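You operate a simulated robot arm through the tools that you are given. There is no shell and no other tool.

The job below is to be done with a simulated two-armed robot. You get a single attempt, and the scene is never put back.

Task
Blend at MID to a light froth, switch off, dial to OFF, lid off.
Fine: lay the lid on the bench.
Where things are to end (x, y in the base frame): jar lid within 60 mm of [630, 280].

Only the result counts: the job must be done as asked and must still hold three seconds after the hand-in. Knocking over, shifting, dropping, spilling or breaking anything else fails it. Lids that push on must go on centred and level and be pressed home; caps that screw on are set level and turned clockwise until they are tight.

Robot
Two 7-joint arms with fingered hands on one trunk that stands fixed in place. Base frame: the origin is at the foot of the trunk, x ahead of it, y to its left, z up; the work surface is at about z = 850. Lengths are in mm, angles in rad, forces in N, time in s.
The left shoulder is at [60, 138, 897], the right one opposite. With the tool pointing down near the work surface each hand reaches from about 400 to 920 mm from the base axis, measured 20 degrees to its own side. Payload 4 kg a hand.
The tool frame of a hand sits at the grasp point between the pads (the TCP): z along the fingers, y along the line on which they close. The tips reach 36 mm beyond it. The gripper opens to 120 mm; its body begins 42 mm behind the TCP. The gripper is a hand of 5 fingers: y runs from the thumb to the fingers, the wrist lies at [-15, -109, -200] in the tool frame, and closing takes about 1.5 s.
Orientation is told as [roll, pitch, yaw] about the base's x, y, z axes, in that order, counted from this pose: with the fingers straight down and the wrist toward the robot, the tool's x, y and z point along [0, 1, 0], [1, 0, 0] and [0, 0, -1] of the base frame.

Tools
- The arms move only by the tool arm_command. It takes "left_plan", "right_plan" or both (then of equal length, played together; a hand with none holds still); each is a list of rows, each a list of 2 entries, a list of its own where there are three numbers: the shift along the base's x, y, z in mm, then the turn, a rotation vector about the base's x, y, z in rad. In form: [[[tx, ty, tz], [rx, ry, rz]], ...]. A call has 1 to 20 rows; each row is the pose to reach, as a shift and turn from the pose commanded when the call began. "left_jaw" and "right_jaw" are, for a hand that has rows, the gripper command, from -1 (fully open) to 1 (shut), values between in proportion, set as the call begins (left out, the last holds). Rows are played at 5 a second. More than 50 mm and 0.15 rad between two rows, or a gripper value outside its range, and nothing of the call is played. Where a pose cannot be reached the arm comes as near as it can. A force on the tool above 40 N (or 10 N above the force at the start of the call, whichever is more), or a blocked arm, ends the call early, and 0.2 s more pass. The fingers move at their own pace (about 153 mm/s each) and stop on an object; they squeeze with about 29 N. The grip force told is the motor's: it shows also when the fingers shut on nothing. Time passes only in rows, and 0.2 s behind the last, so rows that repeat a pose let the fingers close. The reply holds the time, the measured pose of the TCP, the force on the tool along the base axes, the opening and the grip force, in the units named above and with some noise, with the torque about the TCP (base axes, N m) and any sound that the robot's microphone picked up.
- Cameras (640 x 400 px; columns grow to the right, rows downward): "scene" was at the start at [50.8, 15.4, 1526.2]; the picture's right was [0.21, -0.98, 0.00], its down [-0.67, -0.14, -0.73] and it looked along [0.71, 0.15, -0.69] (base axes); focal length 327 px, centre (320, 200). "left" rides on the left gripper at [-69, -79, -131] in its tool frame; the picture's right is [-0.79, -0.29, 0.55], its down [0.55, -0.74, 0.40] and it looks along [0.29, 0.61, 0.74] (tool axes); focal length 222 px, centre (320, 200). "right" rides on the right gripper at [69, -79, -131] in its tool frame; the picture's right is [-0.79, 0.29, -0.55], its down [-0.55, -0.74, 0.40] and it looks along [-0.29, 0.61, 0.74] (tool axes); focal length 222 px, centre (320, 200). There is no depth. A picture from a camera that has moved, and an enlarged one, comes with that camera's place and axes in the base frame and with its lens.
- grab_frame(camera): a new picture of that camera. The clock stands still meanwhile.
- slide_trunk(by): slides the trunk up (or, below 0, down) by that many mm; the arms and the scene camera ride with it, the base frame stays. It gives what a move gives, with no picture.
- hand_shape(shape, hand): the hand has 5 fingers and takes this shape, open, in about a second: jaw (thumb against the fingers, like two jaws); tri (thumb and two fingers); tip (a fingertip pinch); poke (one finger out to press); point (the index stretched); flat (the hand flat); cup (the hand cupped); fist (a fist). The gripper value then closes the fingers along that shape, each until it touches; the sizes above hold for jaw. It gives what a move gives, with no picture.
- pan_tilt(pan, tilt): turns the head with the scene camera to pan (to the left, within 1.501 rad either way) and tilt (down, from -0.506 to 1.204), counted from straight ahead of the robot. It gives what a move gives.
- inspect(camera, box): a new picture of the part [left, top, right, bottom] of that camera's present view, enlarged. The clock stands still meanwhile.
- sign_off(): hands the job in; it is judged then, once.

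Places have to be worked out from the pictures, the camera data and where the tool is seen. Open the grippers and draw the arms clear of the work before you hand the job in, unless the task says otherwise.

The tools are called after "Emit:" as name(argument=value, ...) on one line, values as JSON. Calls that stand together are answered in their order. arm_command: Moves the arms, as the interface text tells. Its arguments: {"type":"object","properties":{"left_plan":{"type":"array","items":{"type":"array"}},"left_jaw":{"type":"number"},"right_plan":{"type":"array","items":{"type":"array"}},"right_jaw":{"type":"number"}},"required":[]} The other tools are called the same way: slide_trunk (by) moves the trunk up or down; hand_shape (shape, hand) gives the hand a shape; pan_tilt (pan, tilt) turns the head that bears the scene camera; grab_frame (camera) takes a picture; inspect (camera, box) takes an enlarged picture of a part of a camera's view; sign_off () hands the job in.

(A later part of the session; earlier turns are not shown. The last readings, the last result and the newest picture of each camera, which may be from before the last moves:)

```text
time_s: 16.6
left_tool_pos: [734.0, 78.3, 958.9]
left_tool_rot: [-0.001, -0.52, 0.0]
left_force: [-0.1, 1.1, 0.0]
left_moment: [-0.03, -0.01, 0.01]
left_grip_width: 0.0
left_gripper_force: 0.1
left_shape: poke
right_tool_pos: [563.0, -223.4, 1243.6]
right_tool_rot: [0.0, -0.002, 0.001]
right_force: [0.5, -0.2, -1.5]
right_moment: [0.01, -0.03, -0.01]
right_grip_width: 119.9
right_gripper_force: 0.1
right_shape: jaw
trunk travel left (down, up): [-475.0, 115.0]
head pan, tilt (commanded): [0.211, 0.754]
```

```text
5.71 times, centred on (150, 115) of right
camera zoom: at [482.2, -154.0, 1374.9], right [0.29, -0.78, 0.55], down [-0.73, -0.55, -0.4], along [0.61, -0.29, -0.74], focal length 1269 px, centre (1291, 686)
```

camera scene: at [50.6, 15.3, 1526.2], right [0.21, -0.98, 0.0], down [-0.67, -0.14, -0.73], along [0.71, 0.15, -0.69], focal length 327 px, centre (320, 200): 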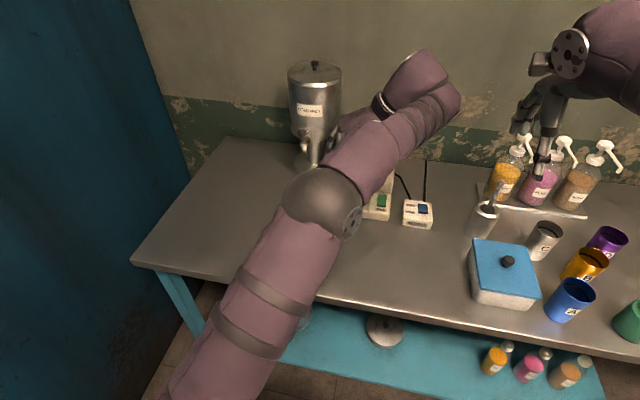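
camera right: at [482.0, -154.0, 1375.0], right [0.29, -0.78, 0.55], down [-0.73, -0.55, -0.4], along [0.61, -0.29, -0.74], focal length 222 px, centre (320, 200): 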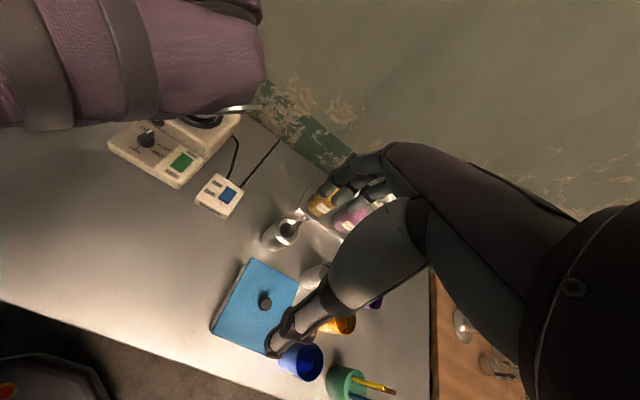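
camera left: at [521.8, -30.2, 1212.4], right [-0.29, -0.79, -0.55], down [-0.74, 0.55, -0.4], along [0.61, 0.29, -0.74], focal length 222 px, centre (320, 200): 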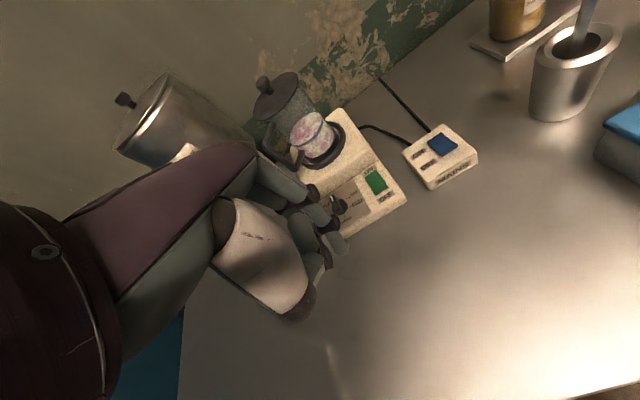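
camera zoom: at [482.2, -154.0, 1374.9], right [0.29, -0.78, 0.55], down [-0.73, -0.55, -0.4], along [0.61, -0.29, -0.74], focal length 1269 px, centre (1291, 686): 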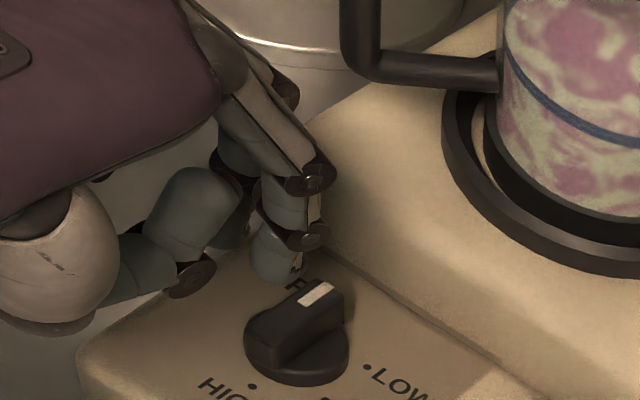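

The tip sits left of the pointer, roughly 7–10 mm above the knob top. I move 3 mm further left for clearance and lower it 14 mm beside the pointer bar, then look again.

Emit:
arm_command(left_plan=[[[0, 3, 0], [0, 0, 0]], [[0, 3, -5], [0, 0, 0]], [[0, 3, -10], [0, 0, 0]], [[0, 3, -14], [0, 0, 0]], [[0, 3, -14], [0, 0, 0]]])

Emit:
inspect(camera="left", box=[300, 200, 420, 320])

Emit:
inspect(camera="right", box=[110, 80, 190, 150])

```text
time_s: 17.8
left_tool_pos: [733.9, 83.2, 944.6]
left_tool_rot: [-0.001, -0.52, 0.002]
left_force: [-0.4, -0.4, -0.1]
left_moment: [0.0, 0.02, -0.02]
left_grip_width: 0.1
left_gripper_force: 0.0
left_shape: poke
right_tool_pos: [562.0, -222.8, 1244.1]
right_tool_rot: [-0.001, -0.001, 0.001]
right_force: [-0.1, 0.7, 0.3]
right_moment: [0.02, 0.0, 0.02]
right_grip_width: 119.9
right_gripper_force: 0.0
right_shape: jaw
trunk travel left (down, up): [-475.0, 115.0]
head pan, tilt (commanded): [0.211, 0.754]
```

```text
3.33 times, centred on (360, 260) of left
camera zoom: at [600.4, 12.6, 1018.7], right [0.02, -0.79, -0.62], down [-0.44, 0.55, -0.71], along [0.9, 0.29, -0.34], focal length 740 px, centre (187, 0)
```

zoom: 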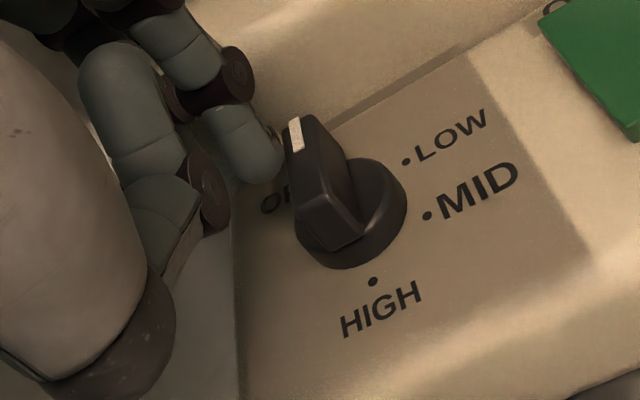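

```text
5.71 times, centred on (150, 115) of right
camera zoom: at [482.3, -154.0, 1374.9], right [0.29, -0.78, 0.55], down [-0.73, -0.55, -0.4], along [0.61, -0.29, -0.74], focal length 1269 px, centre (1291, 686)
```

zoom: 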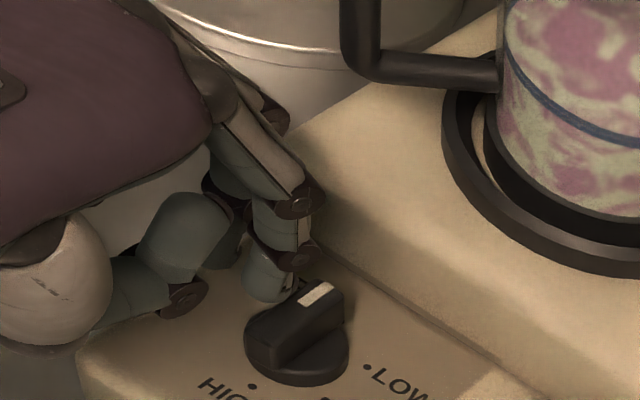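

The fingertip is now alongside the pointer's end, left of it. I lower 5 mm more and push along an arc to carry the pointer about 40° clockwise, then check.

Emit:
arm_command(left_plan=[[[-3, 0, -3], [0, 0, 0]], [[-3, 0, -5], [0, 0, 0]], [[-3.5, -4.9, -5], [0, 0, 0]], [[-1.3, -7.5, -5], [0, 0, 0]], [[0.4, -10.5, -5], [0, 0, 0]], [[1.6, -13.8, -5], [0, 0, 0]], [[2.2, -17.2, -5], [0, 0, 0]], [[2.2, -17.2, -5], [0, 0, 0]]])

Emit:
inspect(camera="left", box=[300, 200, 420, 320])

Emit:
inspect(camera="right", box=[110, 80, 190, 150])

```text
time_s: 19.6
left_tool_pos: [735.3, 65.8, 941.4]
left_tool_rot: [-0.001, -0.523, 0.001]
left_force: [-2.4, 7.0, 19.0]
left_moment: [0.1, -0.28, 0.1]
left_grip_width: 0.1
left_gripper_force: 0.1
left_shape: poke
right_tool_pos: [562.3, -221.1, 1244.4]
right_tool_rot: [-0.001, -0.002, 0.0]
right_force: [0.3, -0.1, -0.1]
right_moment: [-0.03, -0.02, 0.0]
right_grip_width: 119.7
right_gripper_force: 0.0
right_shape: jaw
trunk travel left (down, up): [-475.0, 115.0]
head pan, tilt (commanded): [0.211, 0.754]
```

```text
3.33 times, centred on (360, 260) of left
camera zoom: at [601.7, -3.9, 1015.5], right [0.02, -0.78, -0.62], down [-0.44, 0.55, -0.71], along [0.9, 0.29, -0.33], focal length 740 px, centre (187, 0)
```

zoom: 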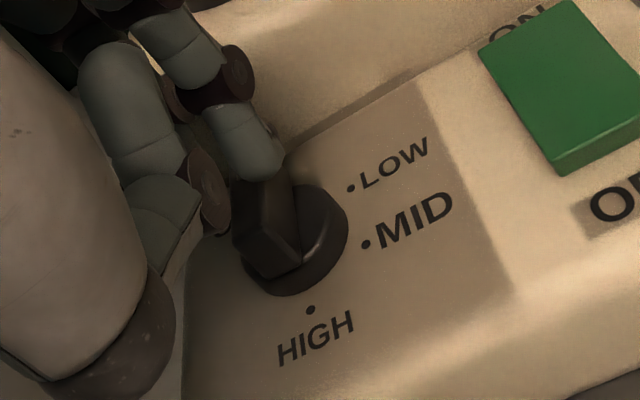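

```text
5.71 times, centred on (150, 115) of right
camera zoom: at [480.3, -153.4, 1375.8], right [0.29, -0.78, 0.55], down [-0.73, -0.55, -0.4], along [0.61, -0.29, -0.74], focal length 1269 px, centre (1291, 686)
```

zoom: 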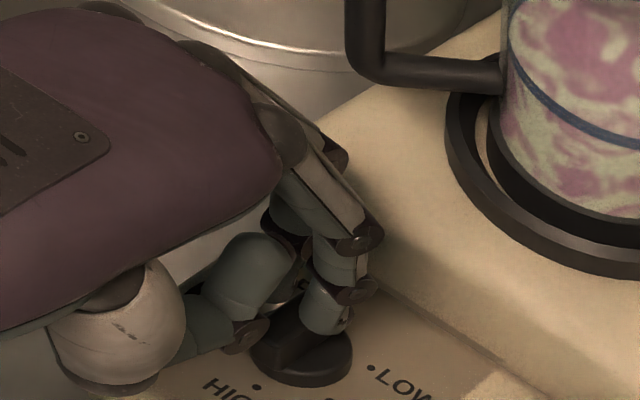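

Force of 19 N upward shows the fingertip rode onto the bar's top: the tip is about 8 mm shorter than I figured (tip ≈ TCP + [30.5, 1, −40]). I lift, go back left, and descend deeper beside the bar.

Emit:
arm_command(left_plan=[[[0, 0, 8], [0, 0, 0]], [[-1, 10, 10], [0, 0, 0]], [[-2, 19, 10], [0, 0, 0]], [[-2, 19, 4], [0, 0, 0]], [[-2, 19, -2], [0, 0, 0]], [[-2, 19, -7], [0, 0, 0]], [[-2, 19, -7], [0, 0, 0]]])

Emit:
inspect(camera="left", box=[300, 200, 420, 320])

Emit:
inspect(camera="right", box=[110, 80, 190, 150])

```text
time_s: 21.3
left_tool_pos: [736.5, 81.4, 942.2]
left_tool_rot: [-0.001, -0.539, 0.0]
left_force: [-4.1, 0.9, 15.7]
left_moment: [-0.16, -0.1, -0.06]
left_grip_width: 0.0
left_gripper_force: 0.0
left_shape: poke
right_tool_pos: [561.9, -221.9, 1243.4]
right_tool_rot: [0.001, 0.002, 0.001]
right_force: [0.4, 0.4, -1.2]
right_moment: [-0.02, 0.01, 0.01]
right_grip_width: 120.0
right_gripper_force: 0.1
right_shape: jaw
trunk travel left (down, up): [-475.0, 115.0]
head pan, tilt (commanded): [0.211, 0.754]
stopped in row 7 (left hand): the force on the tool passed its limit at 41 N (the readings are from after the stop); the commanded pose is now the measured one
```

```text
3.33 times, centred on (360, 260) of left
camera zoom: at [602.0, 12.2, 1014.0], right [0.03, -0.79, -0.62], down [-0.43, 0.55, -0.72], along [0.9, 0.29, -0.32], focal length 740 px, centre (187, 0)
```

zoom: 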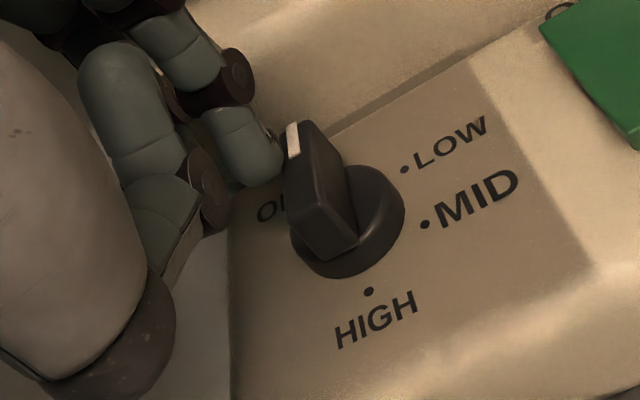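

```text
5.71 times, centred on (150, 115) of right
camera zoom: at [482.2, -154.0, 1374.3], right [0.29, -0.78, 0.55], down [-0.73, -0.55, -0.4], along [0.61, -0.29, -0.74], focal length 1269 px, centre (1291, 686)
```

zoom: 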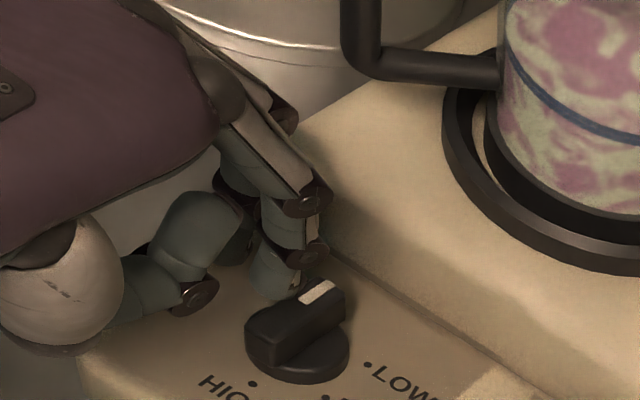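

Re-working with the tip's rounded end, the fingertip centre is at TCP + [16, −8, −31] with its bottom at TCP −39, so it was standing on the bar's left edge. I lift, shift forward and left, and lower to z 930 beside the bar.

Emit:
arm_command(left_plan=[[[0, 0, 8], [0, 0.01, 0]], [[6, 7, 10], [0, 0.019, 0]], [[12.5, 13, 8], [0, 0.019, 0]], [[12.5, 13, 2], [0, 0.019, 0]], [[12.5, 13, -4], [0, 0.019, 0]], [[12.5, 13, -9], [0, 0.019, 0]], [[12.5, 13, -12], [0, 0.019, 0]], [[12.5, 13, -12], [0, 0.019, 0]]])

Emit:
inspect(camera="left", box=[300, 200, 420, 320])

Emit:
inspect(camera="right", box=[110, 80, 190, 150])

```text
time_s: 23.1
left_tool_pos: [748.1, 95.8, 926.6]
left_tool_rot: [-0.001, -0.515, 0.001]
left_force: [-0.4, -0.7, -0.9]
left_moment: [-0.03, 0.0, 0.02]
left_grip_width: 0.0
left_gripper_force: 0.0
left_shape: poke
right_tool_pos: [562.4, -223.0, 1245.0]
right_tool_rot: [0.001, 0.0, -0.001]
right_force: [0.5, 0.1, -1.0]
right_moment: [0.0, -0.01, 0.01]
right_grip_width: 119.9
right_gripper_force: 0.1
right_shape: jaw
trunk travel left (down, up): [-475.0, 115.0]
head pan, tilt (commanded): [0.211, 0.754]
```

```text
3.33 times, centred on (360, 260) of left
camera zoom: at [615.4, 26.2, 1002.1], right [0.02, -0.79, -0.62], down [-0.45, 0.55, -0.71], along [0.9, 0.29, -0.34], focal length 740 px, centre (187, 0)
```

zoom: 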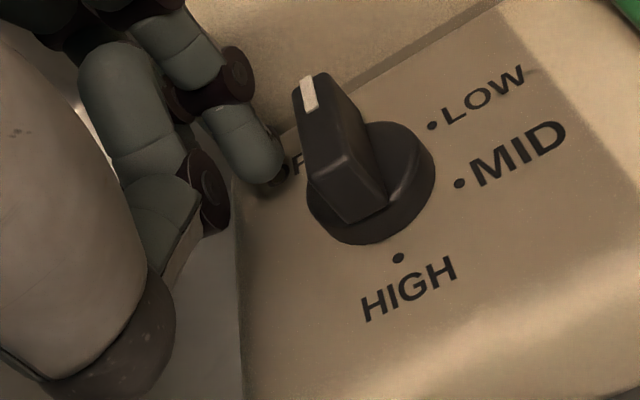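

```text
5.71 times, centred on (150, 115) of right
camera zoom: at [482.3, -154.0, 1374.9], right [0.29, -0.78, 0.55], down [-0.73, -0.55, -0.4], along [0.61, -0.29, -0.74], focal length 1269 px, centre (1291, 686)
```

zoom: 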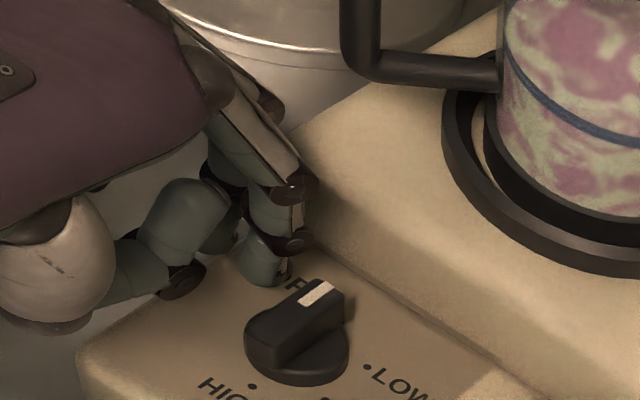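

The fingertip is now free, beside and left of the bar with its bottom near z 888. I raise 3 mm to clear the skirt and push along the arc for the first 40°.

Emit:
arm_command(left_plan=[[[0, -3, 3], [0, 0, 0]], [[0.6, -8.5, 3], [0, 0, 0]], [[2.8, -11.1, 3], [0, 0, 0]], [[4.5, -14.1, 3], [0, 0, 0]], [[5.7, -17.4, 3], [0, 0, 0]], [[6.3, -20.8, 3], [0, 0, 0]], [[6.3, -20.8, 3], [0, 0, 0]]])

Emit:
inspect(camera="left", box=[300, 200, 420, 320])

Emit:
inspect(camera="right", box=[110, 80, 190, 150])

```text
time_s: 24.7
left_tool_pos: [753.5, 74.5, 929.9]
left_tool_rot: [-0.002, -0.513, 0.002]
left_force: [0.2, -0.6, -0.4]
left_moment: [-0.03, -0.01, 0.0]
left_grip_width: 0.1
left_gripper_force: 0.0
left_shape: poke
right_tool_pos: [562.3, -223.2, 1243.1]
right_tool_rot: [-0.001, 0.001, 0.002]
right_force: [-0.1, 0.9, -0.4]
right_moment: [0.02, 0.0, 0.01]
right_grip_width: 119.8
right_gripper_force: 0.0
right_shape: jaw
trunk travel left (down, up): [-475.0, 115.0]
head pan, tilt (commanded): [0.211, 0.754]
```

```text
3.33 times, centred on (360, 260) of left
camera zoom: at [621.6, 4.9, 1005.0], right [0.02, -0.79, -0.62], down [-0.45, 0.55, -0.71], along [0.9, 0.29, -0.34], focal length 740 px, centre (187, 0)
```

zoom: 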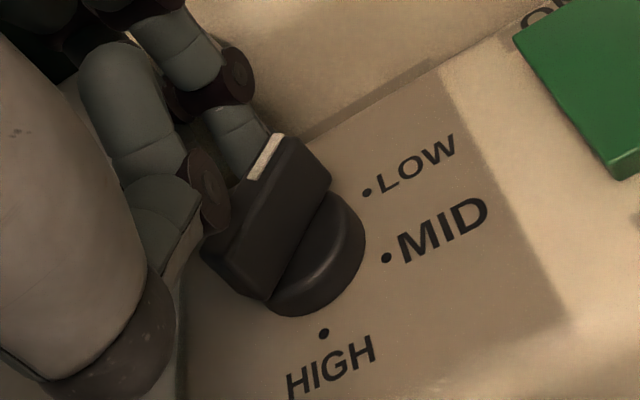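

```text
5.71 times, centred on (150, 115) of right
camera zoom: at [482.3, -154.0, 1374.9], right [0.29, -0.78, 0.55], down [-0.73, -0.55, -0.4], along [0.61, -0.29, -0.74], focal length 1269 px, centre (1291, 686)
```

zoom: 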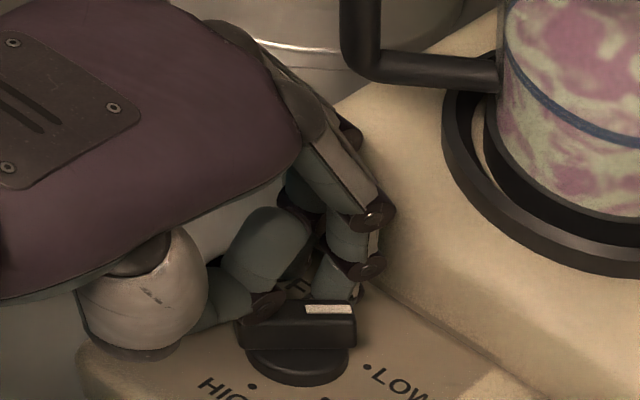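

The dial turns freely with no noticeable force and is now near 40°. I continue along the arc to about −100° and check the pointer.

Emit:
arm_command(left_plan=[[[0, -3.4, 0], [0, 0, 0]], [[-0.6, -6.8, 0], [0, 0, 0]], [[-1.8, -10.1, 0], [0, 0, 0]], [[-3.5, -13.1, 0], [0, 0, 0]], [[-5.7, -15.7, 0], [0, 0, 0]], [[-8.3, -17.9, 0], [0, 0, 0]], [[-8.3, -17.9, 0], [0, 0, 0]]])

Emit:
inspect(camera="left", box=[300, 200, 420, 320])

Emit:
inspect(camera="right", box=[110, 80, 190, 150])

```text
time_s: 26.3
left_tool_pos: [746.2, 56.6, 930.6]
left_tool_rot: [-0.002, -0.513, 0.002]
left_force: [2.4, 0.8, 0.4]
left_moment: [0.0, -0.08, -0.04]
left_grip_width: 0.0
left_gripper_force: 0.0
left_shape: poke
right_tool_pos: [561.8, -221.8, 1242.9]
right_tool_rot: [0.0, 0.0, 0.001]
right_force: [-0.6, 1.3, 0.1]
right_moment: [0.0, -0.02, -0.02]
right_grip_width: 119.8
right_gripper_force: 0.1
right_shape: jaw
trunk travel left (down, up): [-475.0, 115.0]
head pan, tilt (commanded): [0.211, 0.754]
```

```text
3.33 times, centred on (360, 260) of left
camera zoom: at [614.0, -12.6, 1005.1], right [0.02, -0.79, -0.62], down [-0.45, 0.55, -0.71], along [0.9, 0.29, -0.34], focal length 740 px, centre (187, 0)
```

zoom: 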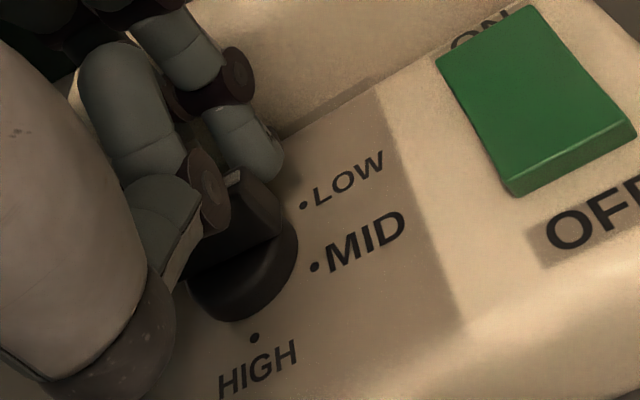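

```text
5.71 times, centred on (150, 115) of right
camera zoom: at [482.6, -153.9, 1374.8], right [0.29, -0.78, 0.55], down [-0.73, -0.55, -0.4], along [0.61, -0.29, -0.74], focal length 1269 px, centre (1291, 686)
```

zoom: 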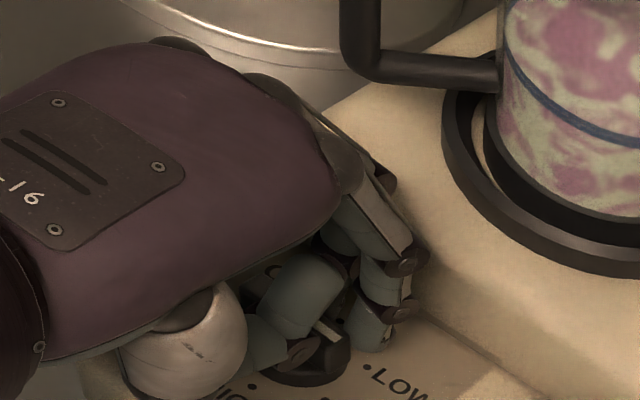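

The pointer now lies near −97°. I push the last 20° to MID, then lift the finger away to check.

Emit:
arm_command(left_plan=[[[-3, -1.7, 0], [0, 0, 0]], [[-6.3, -2.9, 0], [0, 0, 0]], [[-6.3, -2.9, 0], [0, 0, 0]], [[-4, -2, 10], [0, 0, 0]], [[0, 0, 30], [0, 0, 0]], [[0, 30, 60], [0, 0, 0]], [[-10, 60, 80], [0, 0, 0]], [[-10, 60, 80], [0, 0, 0]]])

Emit:
inspect(camera="right", box=[110, 100, 210, 190])

Emit:
grab_frame(camera="left")

Emit:
inspect(camera="scene", box=[320, 100, 450, 230])

```text
time_s: 28.1
left_tool_pos: [736.9, 116.1, 1009.4]
left_tool_rot: [-0.002, -0.512, -0.001]
left_force: [0.2, 1.0, 0.0]
left_moment: [0.02, 0.0, 0.0]
left_grip_width: 0.0
left_gripper_force: 0.0
left_shape: poke
right_tool_pos: [562.5, -222.6, 1244.6]
right_tool_rot: [0.0, 0.002, 0.0]
right_force: [-0.3, -0.8, -0.6]
right_moment: [0.02, -0.01, 0.0]
right_grip_width: 119.7
right_gripper_force: 0.0
right_shape: jaw
trunk travel left (down, up): [-475.0, 115.0]
head pan, tilt (commanded): [0.211, 0.754]
```

```text
4.44 times, centred on (160, 145) of right
camera zoom: at [482.6, -154.2, 1374.7], right [0.29, -0.78, 0.55], down [-0.73, -0.55, -0.4], along [0.61, -0.29, -0.74], focal length 987 px, centre (1031, 444)
```

zoom: 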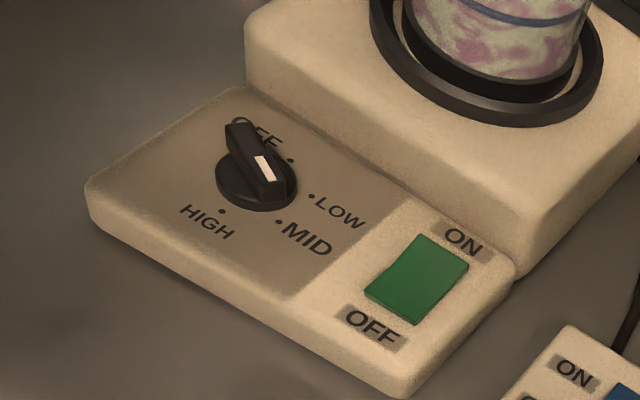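

```text
taken
camera left: at [604.1, 46.8, 1085.4], right [0.01, -0.79, -0.62], down [-0.45, 0.55, -0.71], along [0.9, 0.29, -0.34], focal length 222 px, centre (320, 200)
```

left: 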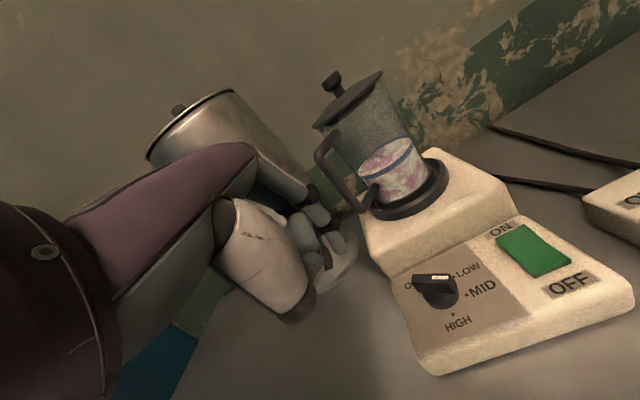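

```text
3.08 times, centred on (385, 165) of scene
camera zoom: at [51.1, 15.2, 1526.2], right [0.21, -0.98, 0.0], down [-0.67, -0.14, -0.73], along [0.71, 0.15, -0.69], focal length 1006 px, centre (120, 308)
```

zoom: 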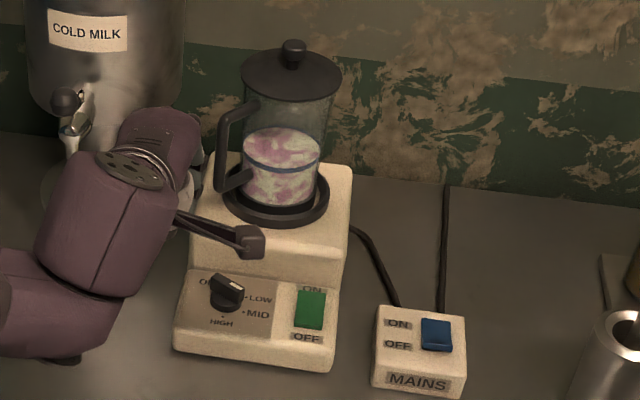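

The pointer looks near MID. I zoom in from all three cameras to measure its angle against the MID mark.

Emit:
inspect(camera="left", box=[395, 240, 505, 340])

Emit:
inspect(camera="scene", box=[340, 180, 400, 220])

Emit:
inspect(camera="right", box=[130, 115, 190, 165])

```text
4.00 times, centred on (450, 290) of left
camera zoom: at [604.1, 46.8, 1085.4], right [0.01, -0.79, -0.62], down [-0.45, 0.55, -0.71], along [0.9, 0.29, -0.34], focal length 888 px, centre (-200, -160)
```

zoom: 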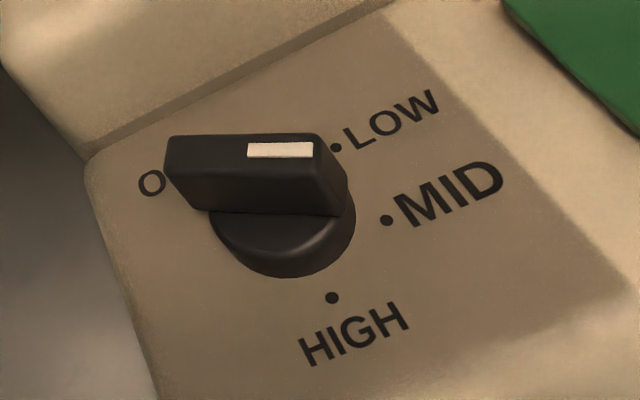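

```text
10.00 times, centred on (370, 200) of scene
camera zoom: at [51.1, 15.2, 1526.2], right [0.21, -0.98, 0.0], down [-0.67, -0.14, -0.73], along [0.71, 0.15, -0.69], focal length 3268 px, centre (-180, 200)
```

zoom: 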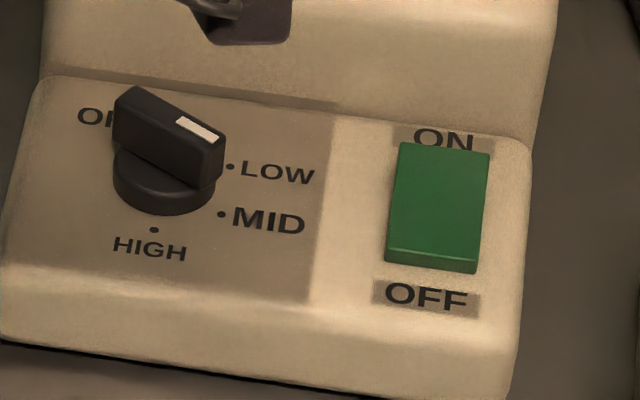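

```text
8.00 times, centred on (160, 140) of right
camera zoom: at [482.6, -154.2, 1374.7], right [0.29, -0.78, 0.55], down [-0.73, -0.55, -0.4], along [0.61, -0.29, -0.74], focal length 1777 px, centre (1600, 680)
```

zoom: 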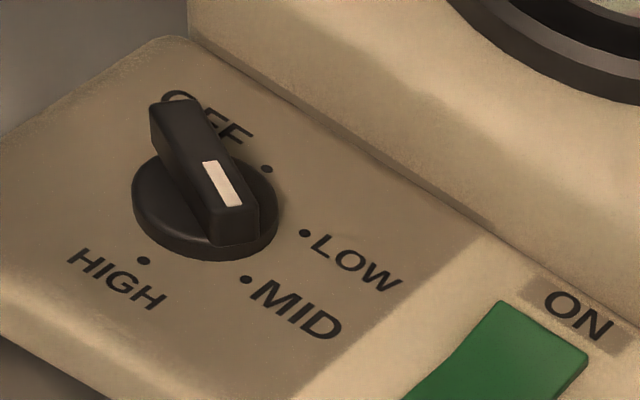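

The pointer measures about −120° to −124°, which is MID. The right hand suits the switch better since its folded fingers stay away from the dial, so I draw the left hand back out of the way and set the right hand to poke.

Emit:
arm_command(left_plan=[[[-30, 15, 25], [0, 0, 0]], [[-65, 35, 40], [0, 0, 0]], [[-100, 60, 55], [0, 0, 0]], [[-135, 90, 70], [0, 0, 0]], [[-160, 120, 85], [0, 0, 0]], [[-180, 150, 95], [0, 0, 0]], [[-180, 150, 95], [0, 0, 0]]])

Emit:
hand_shape(shape="poke", hand="right")

Emit:
grab_frame(camera="scene")

```text
time_s: 29.7
left_tool_pos: [557.1, 267.4, 1104.7]
left_tool_rot: [-0.001, -0.512, 0.001]
left_force: [-0.4, 0.1, 1.0]
left_moment: [-0.03, -0.02, 0.01]
left_grip_width: 0.1
left_gripper_force: 0.0
left_shape: poke
right_tool_pos: [563.1, -222.5, 1242.5]
right_tool_rot: [0.0, 0.0, 0.001]
right_force: [0.1, -0.7, -0.2]
right_moment: [0.03, 0.02, 0.03]
right_grip_width: 119.6
right_gripper_force: 0.1
right_shape: jaw
trunk travel left (down, up): [-475.0, 115.0]
head pan, tilt (commanded): [0.211, 0.754]
```

```text
time_s: 30.6
left_tool_pos: [556.6, 266.9, 1105.2]
left_tool_rot: [-0.002, -0.512, 0.002]
left_force: [0.0, 0.5, 0.4]
left_moment: [0.01, 0.0, -0.01]
left_grip_width: 0.0
left_gripper_force: 0.0
left_shape: poke
right_tool_pos: [562.1, -222.1, 1243.3]
right_tool_rot: [0.0, -0.001, 0.0]
right_force: [0.4, 0.5, 0.1]
right_moment: [-0.03, 0.0, 0.02]
right_grip_width: 0.0
right_gripper_force: 0.1
right_shape: poke
trunk travel left (down, up): [-475.0, 115.0]
head pan, tilt (commanded): [0.211, 0.754]
```

```text
taken
camera scene: at [50.8, 15.4, 1526.2], right [0.21, -0.98, 0.0], down [-0.67, -0.14, -0.73], along [0.71, 0.15, -0.69], focal length 327 px, centre (320, 200)
```

scene: 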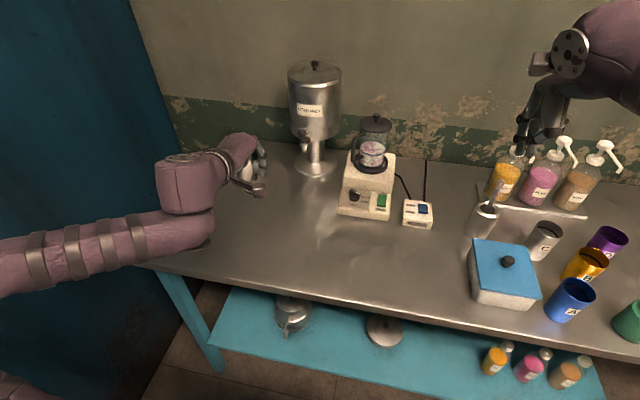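

The scene is clear. I bring the right hand to hover above the ON end of the green rocker, pitched −0.52, at TCP about [747, −21, 965].

Emit:
arm_command(right_plan=[[[20, 22, -25], [0, -0.08, 0]], [[40, 45, -50], [0, -0.16, 0]], [[60, 67, -78], [0, -0.24, 0]], [[80, 89, -106], [0, -0.32, 0]], [[101, 112, -136], [0, -0.4, 0]], [[122, 134, -166], [0, -0.46, 0]], [[143, 156, -196], [0, -0.52, 0]], [[164, 179, -226], [0, -0.52, 0]], [[185, 201, -250], [0, -0.52, 0]], [[185, 201, -278], [0, -0.52, 0]], [[185, 201, -278], [0, -0.52, 0]]])

Emit:
grab_frame(camera="right")

Emit:
inspect(camera="left", box=[400, 60, 640, 260])

Emit:
inspect(camera="scene", box=[320, 100, 450, 230])

```text
time_s: 33.0
left_tool_pos: [556.2, 267.5, 1106.1]
left_tool_rot: [-0.001, -0.513, 0.001]
left_force: [0.8, -0.4, -1.0]
left_moment: [0.03, 0.0, -0.01]
left_grip_width: 0.0
left_gripper_force: 0.2
left_shape: poke
right_tool_pos: [746.8, -21.1, 965.3]
right_tool_rot: [0.0, -0.522, 0.003]
right_force: [0.8, 0.2, -0.1]
right_moment: [0.01, -0.01, -0.02]
right_grip_width: 0.1
right_gripper_force: 0.0
right_shape: poke
trunk travel left (down, up): [-475.0, 115.0]
head pan, tilt (commanded): [0.211, 0.754]
```

```text
taken
camera right: at [611.9, 47.3, 1040.4], right [-0.02, -0.79, 0.62], down [-0.44, -0.55, -0.71], along [0.9, -0.29, -0.33], focal length 222 px, centre (320, 200)
```

right: 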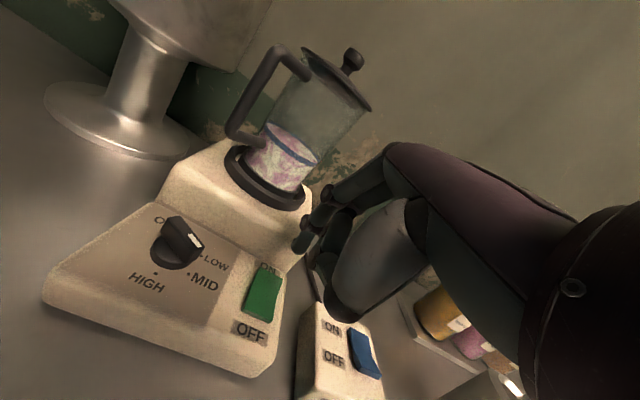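

```text
2.00 times, centred on (520, 160) of left
camera zoom: at [423.5, 197.3, 1180.3], right [0.02, -0.79, -0.62], down [-0.45, 0.55, -0.71], along [0.89, 0.29, -0.34], focal length 444 px, centre (-80, 280)
```

zoom: 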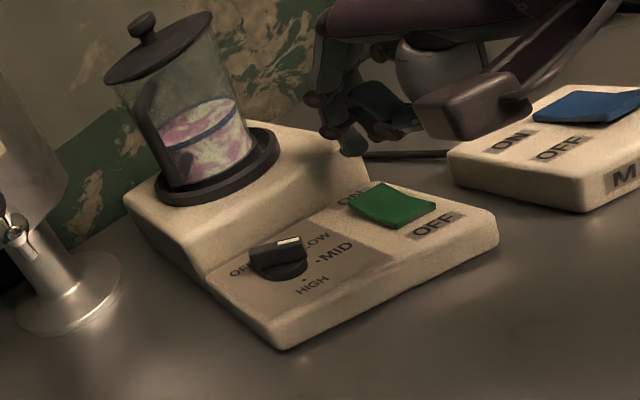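

```text
3.08 times, centred on (385, 165) of scene
camera zoom: at [50.8, 15.5, 1526.2], right [0.21, -0.98, 0.0], down [-0.67, -0.14, -0.73], along [0.71, 0.15, -0.69], focal length 1006 px, centre (120, 308)
```

zoom: 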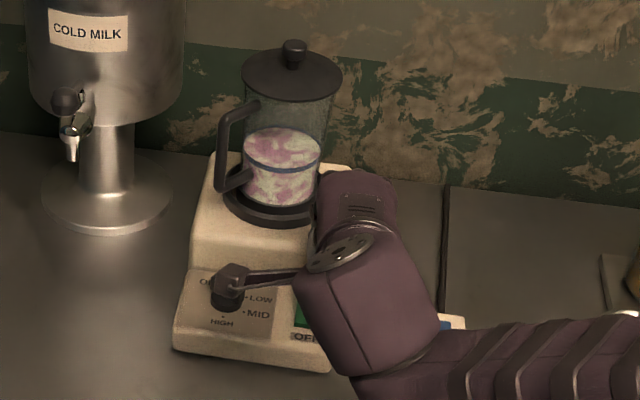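

Both hand cameras give a good view of jar, dial and switch, and the fingertip lines up over the rocker's ON end. I lower 24 mm to just above it and check before pressing.

Emit:
arm_command(right_plan=[[[0, 0, -12], [0, 0, 0]], [[0, 0, -24], [0, 0, 0]], [[0, 0, -24], [0, 0, 0]]])

Emit:
inspect(camera="right", box=[220, 200, 360, 320])

Emit:
inspect(camera="left", box=[510, 90, 640, 200])

```text
time_s: 33.8
left_tool_pos: [556.7, 265.3, 1104.6]
left_tool_rot: [-0.002, -0.514, 0.0]
left_force: [0.4, -0.5, 0.0]
left_moment: [0.03, -0.02, 0.03]
left_grip_width: 0.0
left_gripper_force: 0.0
left_shape: poke
right_tool_pos: [747.3, -22.5, 941.3]
right_tool_rot: [0.001, -0.52, -0.001]
right_force: [0.6, -0.1, 0.1]
right_moment: [-0.01, 0.0, 0.0]
right_grip_width: 0.0
right_gripper_force: 0.1
right_shape: poke
trunk travel left (down, up): [-475.0, 115.0]
head pan, tilt (commanded): [0.211, 0.754]
```

```text
3.33 times, centred on (290, 260) of right
camera zoom: at [612.5, 46.9, 1015.9], right [-0.02, -0.78, 0.62], down [-0.44, -0.55, -0.71], along [0.9, -0.29, -0.34], focal length 740 px, centre (420, 0)
```

zoom: 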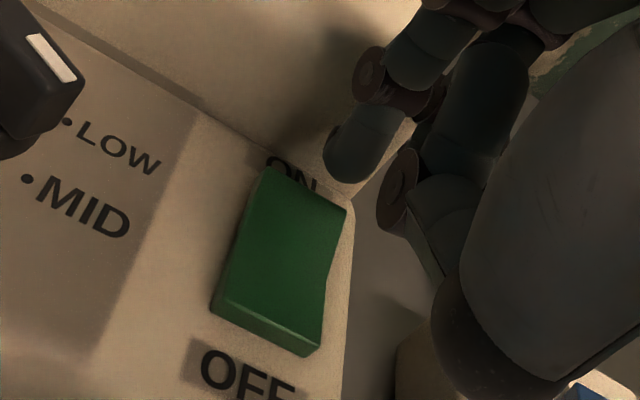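

```text
3.64 times, centred on (575, 145) of left
camera zoom: at [423.6, 197.3, 1180.3], right [0.02, -0.79, -0.62], down [-0.45, 0.55, -0.71], along [0.9, 0.29, -0.34], focal length 808 px, centre (-607, 400)
```

zoom: 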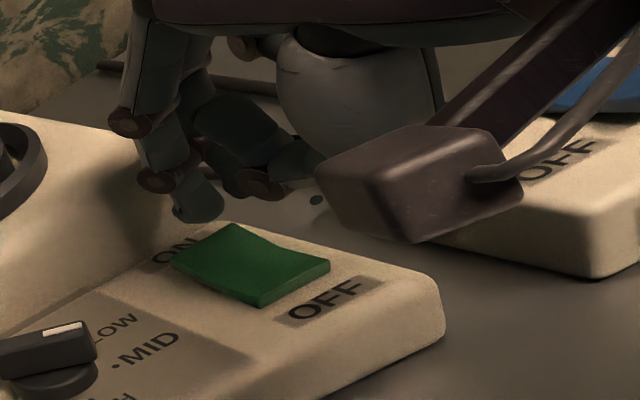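

The finger is slightly too far back and right, over the rocker's far edge. I shift it 6 mm nearer and 4 mm left, then press down gradually and read force and sound.

Emit:
arm_command(right_plan=[[[-6, 4, 0], [0, 0, 0]], [[-6, 4, -5], [0, 0, 0]], [[-6, 4, -9], [0, 0, 0]], [[-6, 4, -12], [0, 0, 0]], [[-6, 4, -14], [0, 0, 0]]])

Emit:
inspect(camera="right", box=[200, 180, 360, 320])

Emit:
inspect(camera="left", box=[440, 60, 640, 220])

```text
time_s: 35.0
left_tool_pos: [555.5, 266.9, 1105.0]
left_tool_rot: [-0.001, -0.513, 0.002]
left_force: [-0.1, 0.2, 0.0]
left_moment: [0.01, -0.01, 0.0]
left_grip_width: 0.0
left_gripper_force: 0.1
left_shape: poke
right_tool_pos: [742.7, -18.2, 929.0]
right_tool_rot: [-0.001, -0.52, 0.0]
right_force: [-0.6, -0.1, 1.0]
right_moment: [-0.03, -0.02, -0.01]
right_grip_width: 0.0
right_gripper_force: 0.0
right_shape: poke
trunk travel left (down, up): [-475.0, 115.0]
head pan, tilt (commanded): [0.211, 0.754]
```

```text
2.86 times, centred on (280, 250) of right
camera zoom: at [607.0, 50.8, 1002.5], right [-0.02, -0.78, 0.62], down [-0.44, -0.55, -0.71], along [0.9, -0.29, -0.33], focal length 635 px, centre (434, 57)
```

zoom: 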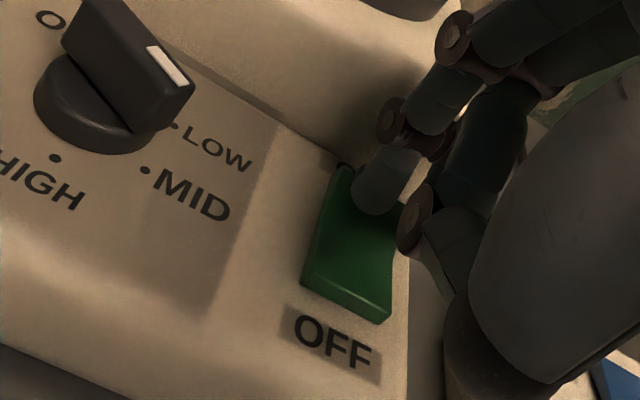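

```text
2.50 times, centred on (540, 140) of left
camera zoom: at [423.6, 197.2, 1180.4], right [0.02, -0.79, -0.62], down [-0.45, 0.55, -0.71], along [0.9, 0.29, -0.34], focal length 555 px, centre (-230, 350)
```

zoom: 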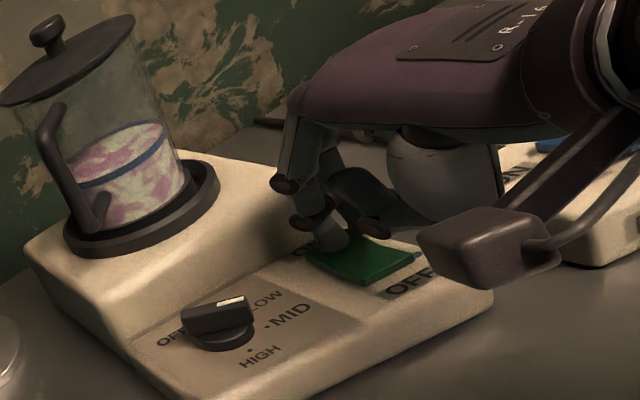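

The finger is just touching the ON end (about 1 N). I press a further 8 mm.

Emit:
arm_command(right_plan=[[[0, 0, -3], [0, 0, 0]], [[0, 0, -6], [0, 0, 0]], [[0, 0, -8], [0, 0, 0]]])

Emit:
inspect(camera="left", box=[440, 60, 640, 220])

Emit:
inspect(camera="right", box=[200, 30, 400, 230])

```text
time_s: 35.8
left_tool_pos: [554.1, 266.7, 1107.2]
left_tool_rot: [0.0, -0.516, 0.003]
left_force: [0.7, -0.4, 0.0]
left_moment: [0.01, 0.0, 0.01]
left_grip_width: 0.0
left_gripper_force: 0.0
left_shape: poke
right_tool_pos: [742.2, -18.7, 924.8]
right_tool_rot: [0.0, -0.528, 0.0]
right_force: [1.0, -2.7, 24.6]
right_moment: [-0.21, -0.36, -0.04]
right_grip_width: 0.0
right_gripper_force: 0.0
right_shape: poke
trunk travel left (down, up): [-475.0, 115.0]
head pan, tilt (commanded): [0.211, 0.754]
```

```text
2.50 times, centred on (540, 140) of left
camera zoom: at [421.9, 196.9, 1181.4], right [0.02, -0.79, -0.62], down [-0.44, 0.55, -0.71], along [0.9, 0.29, -0.34], focal length 555 px, centre (-230, 350)
```

zoom: 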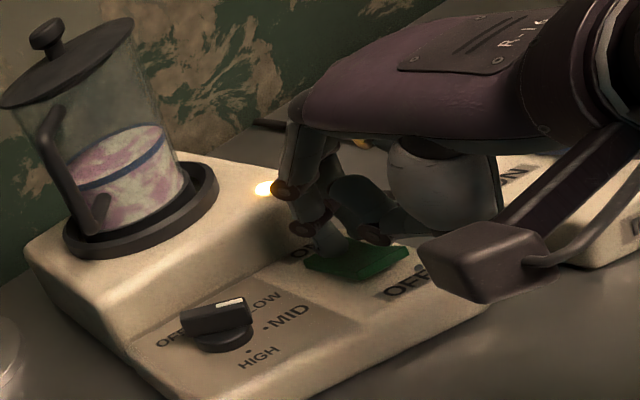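

```text
2.00 times, centred on (300, 130) of right
camera zoom: at [605.9, 51.0, 998.4], right [-0.03, -0.78, 0.62], down [-0.43, -0.55, -0.71], along [0.9, -0.29, -0.33], focal length 444 px, centre (360, 340)
```

zoom: 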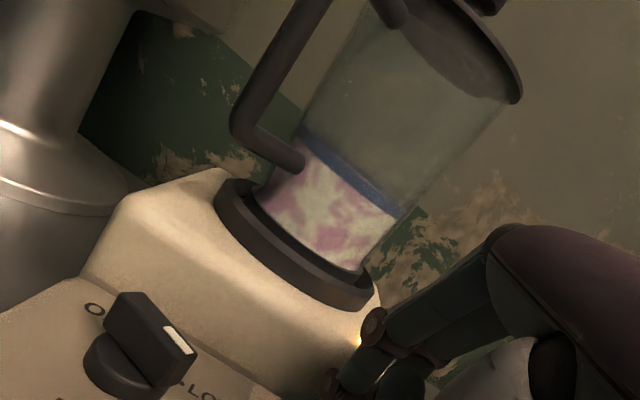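

A lamp lit on the blender, so it is on. I lift the finger and move it above the OFF end, ready to press, while watching the jar.

Emit:
arm_command(right_plan=[[[0, 0, 14], [0, 0.008, 0]], [[-25, 0, 18], [0, 0.008, 0]]])

Emit:
inspect(camera="left", box=[440, 60, 640, 220])

Emit:
inspect(camera="right", box=[200, 30, 400, 230])

Emit:
inspect(camera="scene", box=[340, 110, 410, 180])

```text
time_s: 36.4
left_tool_pos: [556.4, 266.1, 1105.2]
left_tool_rot: [-0.002, -0.513, 0.002]
left_force: [0.4, 0.3, 0.3]
left_moment: [0.0, -0.01, 0.02]
left_grip_width: 0.0
left_gripper_force: 0.1
left_shape: poke
right_tool_pos: [715.5, -17.2, 936.3]
right_tool_rot: [0.0, -0.51, 0.002]
right_force: [0.8, -0.1, -0.7]
right_moment: [-0.03, 0.01, -0.02]
right_grip_width: 0.0
right_gripper_force: 0.1
right_shape: poke
trunk travel left (down, up): [-475.0, 115.0]
head pan, tilt (commanded): [0.211, 0.754]
```

```text
2.50 times, centred on (540, 140) of left
camera zoom: at [423.2, 197.4, 1180.3], right [0.02, -0.79, -0.62], down [-0.45, 0.55, -0.71], along [0.9, 0.29, -0.34], focal length 555 px, centre (-230, 350)
```

zoom: 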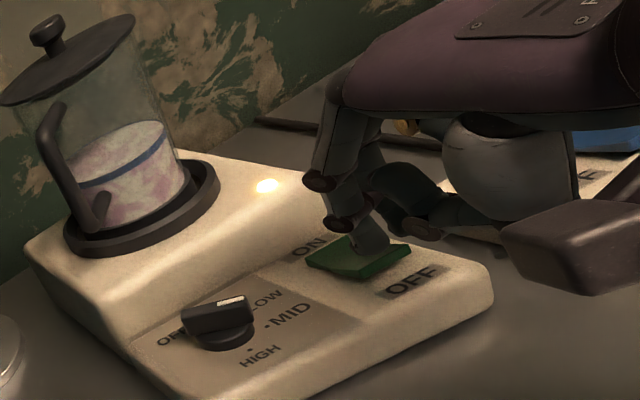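

```text
2.00 times, centred on (300, 130) of right
camera zoom: at [581.3, 51.0, 1011.9], right [-0.01, -0.78, 0.62], down [-0.45, -0.55, -0.7], along [0.89, -0.29, -0.34], focal length 444 px, centre (360, 340)
```

zoom: 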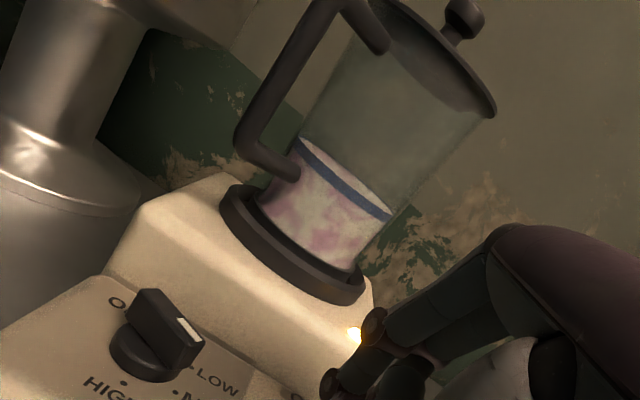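

```text
5.71 times, centred on (375, 145) of scene
camera zoom: at [50.5, 15.4, 1526.0], right [0.21, -0.98, 0.0], down [-0.67, -0.14, -0.73], along [0.71, 0.15, -0.69], focal length 1868 px, centre (6, 514)
```

zoom: 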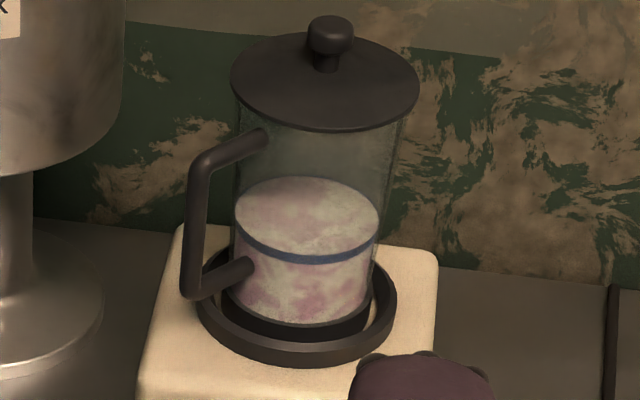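

The mix is already softening. I hold the finger over the OFF end and step time on in small bits, watching the jar.

Emit:
arm_command(right_plan=[[[0, 0, 0], [0, 0, 0]]])

Emit:
inspect(camera="scene", box=[340, 110, 410, 180])

Emit:
inspect(camera="right", box=[240, 60, 360, 180])

```text
time_s: 36.8
left_tool_pos: [555.0, 266.1, 1105.0]
left_tool_rot: [-0.001, -0.512, 0.003]
left_force: [-0.3, 0.5, 1.5]
left_moment: [0.04, 0.02, 0.02]
left_grip_width: 0.0
left_gripper_force: 0.1
left_shape: poke
right_tool_pos: [716.3, -16.9, 937.3]
right_tool_rot: [0.0, -0.511, 0.002]
right_force: [0.3, 1.1, 0.4]
right_moment: [0.02, -0.02, -0.02]
right_grip_width: 0.1
right_gripper_force: 0.0
right_shape: poke
trunk travel left (down, up): [-475.0, 115.0]
head pan, tilt (commanded): [0.211, 0.754]
```

```text
5.71 times, centred on (375, 145) of scene
camera zoom: at [51.0, 15.5, 1526.2], right [0.21, -0.98, 0.0], down [-0.67, -0.14, -0.73], along [0.71, 0.15, -0.69], focal length 1868 px, centre (6, 514)
```

zoom: 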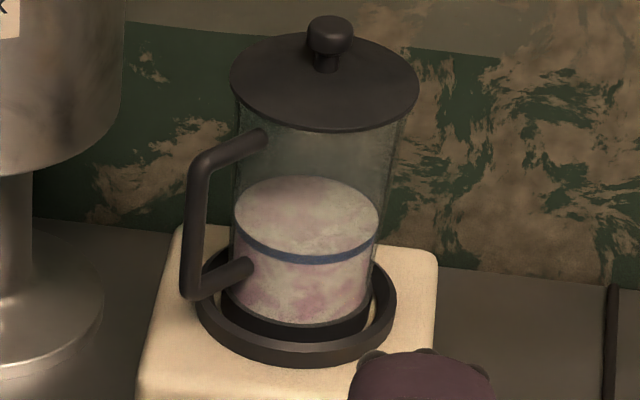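

```text
3.33 times, centred on (300, 120) of right
camera zoom: at [582.0, 51.0, 1012.6], right [-0.01, -0.78, 0.62], down [-0.45, -0.55, -0.71], along [0.89, -0.29, -0.34], focal length 740 px, centre (387, 467)
```

zoom: 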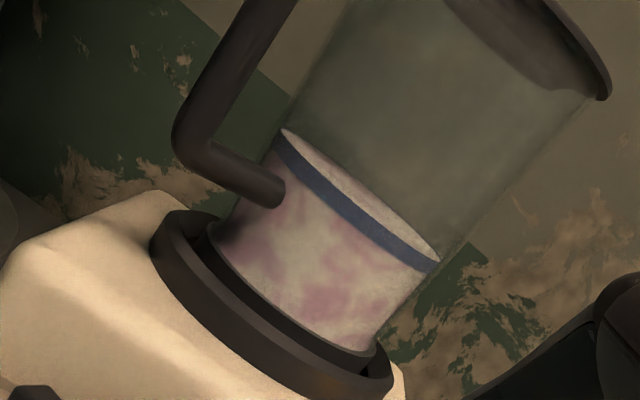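

The colours are blending but there is no froth layer yet. I let a little more time pass.

Emit:
arm_command(right_plan=[[[0, 0, 0], [0, 0, 0]], [[0, 0, 0], [0, 0, 0]]])

Emit:
inspect(camera="scene", box=[340, 110, 410, 180])

Emit:
inspect(camera="right", box=[240, 60, 360, 180])

```text
time_s: 37.4
left_tool_pos: [556.8, 266.8, 1105.2]
left_tool_rot: [-0.001, -0.512, 0.003]
left_force: [0.0, 0.5, -0.5]
left_moment: [-0.04, 0.0, -0.06]
left_grip_width: 0.3
left_gripper_force: 0.0
left_shape: poke
right_tool_pos: [717.5, -17.0, 937.2]
right_tool_rot: [0.001, -0.512, 0.003]
right_force: [0.2, 0.3, 0.0]
right_moment: [-0.01, 0.01, 0.0]
right_grip_width: 0.0
right_gripper_force: 0.0
right_shape: poke
trunk travel left (down, up): [-475.0, 115.0]
head pan, tilt (commanded): [0.211, 0.754]
```

```text
5.71 times, centred on (375, 145) of scene
camera zoom: at [50.9, 15.4, 1526.2], right [0.21, -0.98, 0.0], down [-0.67, -0.14, -0.73], along [0.71, 0.15, -0.69], focal length 1868 px, centre (6, 514)
```

zoom: 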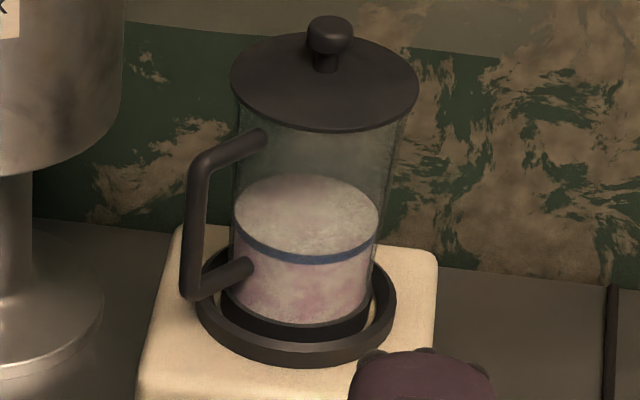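

```text
3.33 times, centred on (300, 120) of right
camera zoom: at [582.1, 50.9, 1012.9], right [-0.01, -0.78, 0.62], down [-0.45, -0.55, -0.71], along [0.9, -0.29, -0.34], focal length 740 px, centre (387, 467)
```

zoom: 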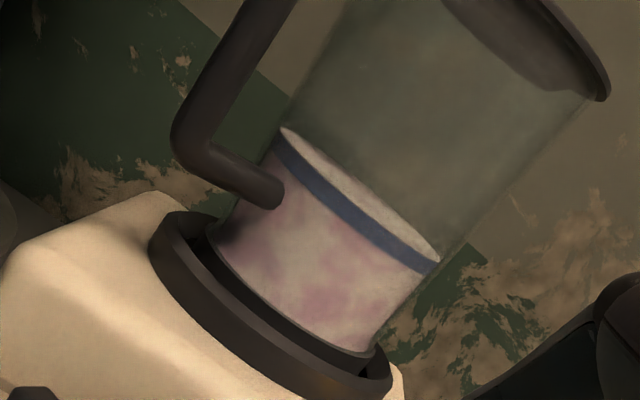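

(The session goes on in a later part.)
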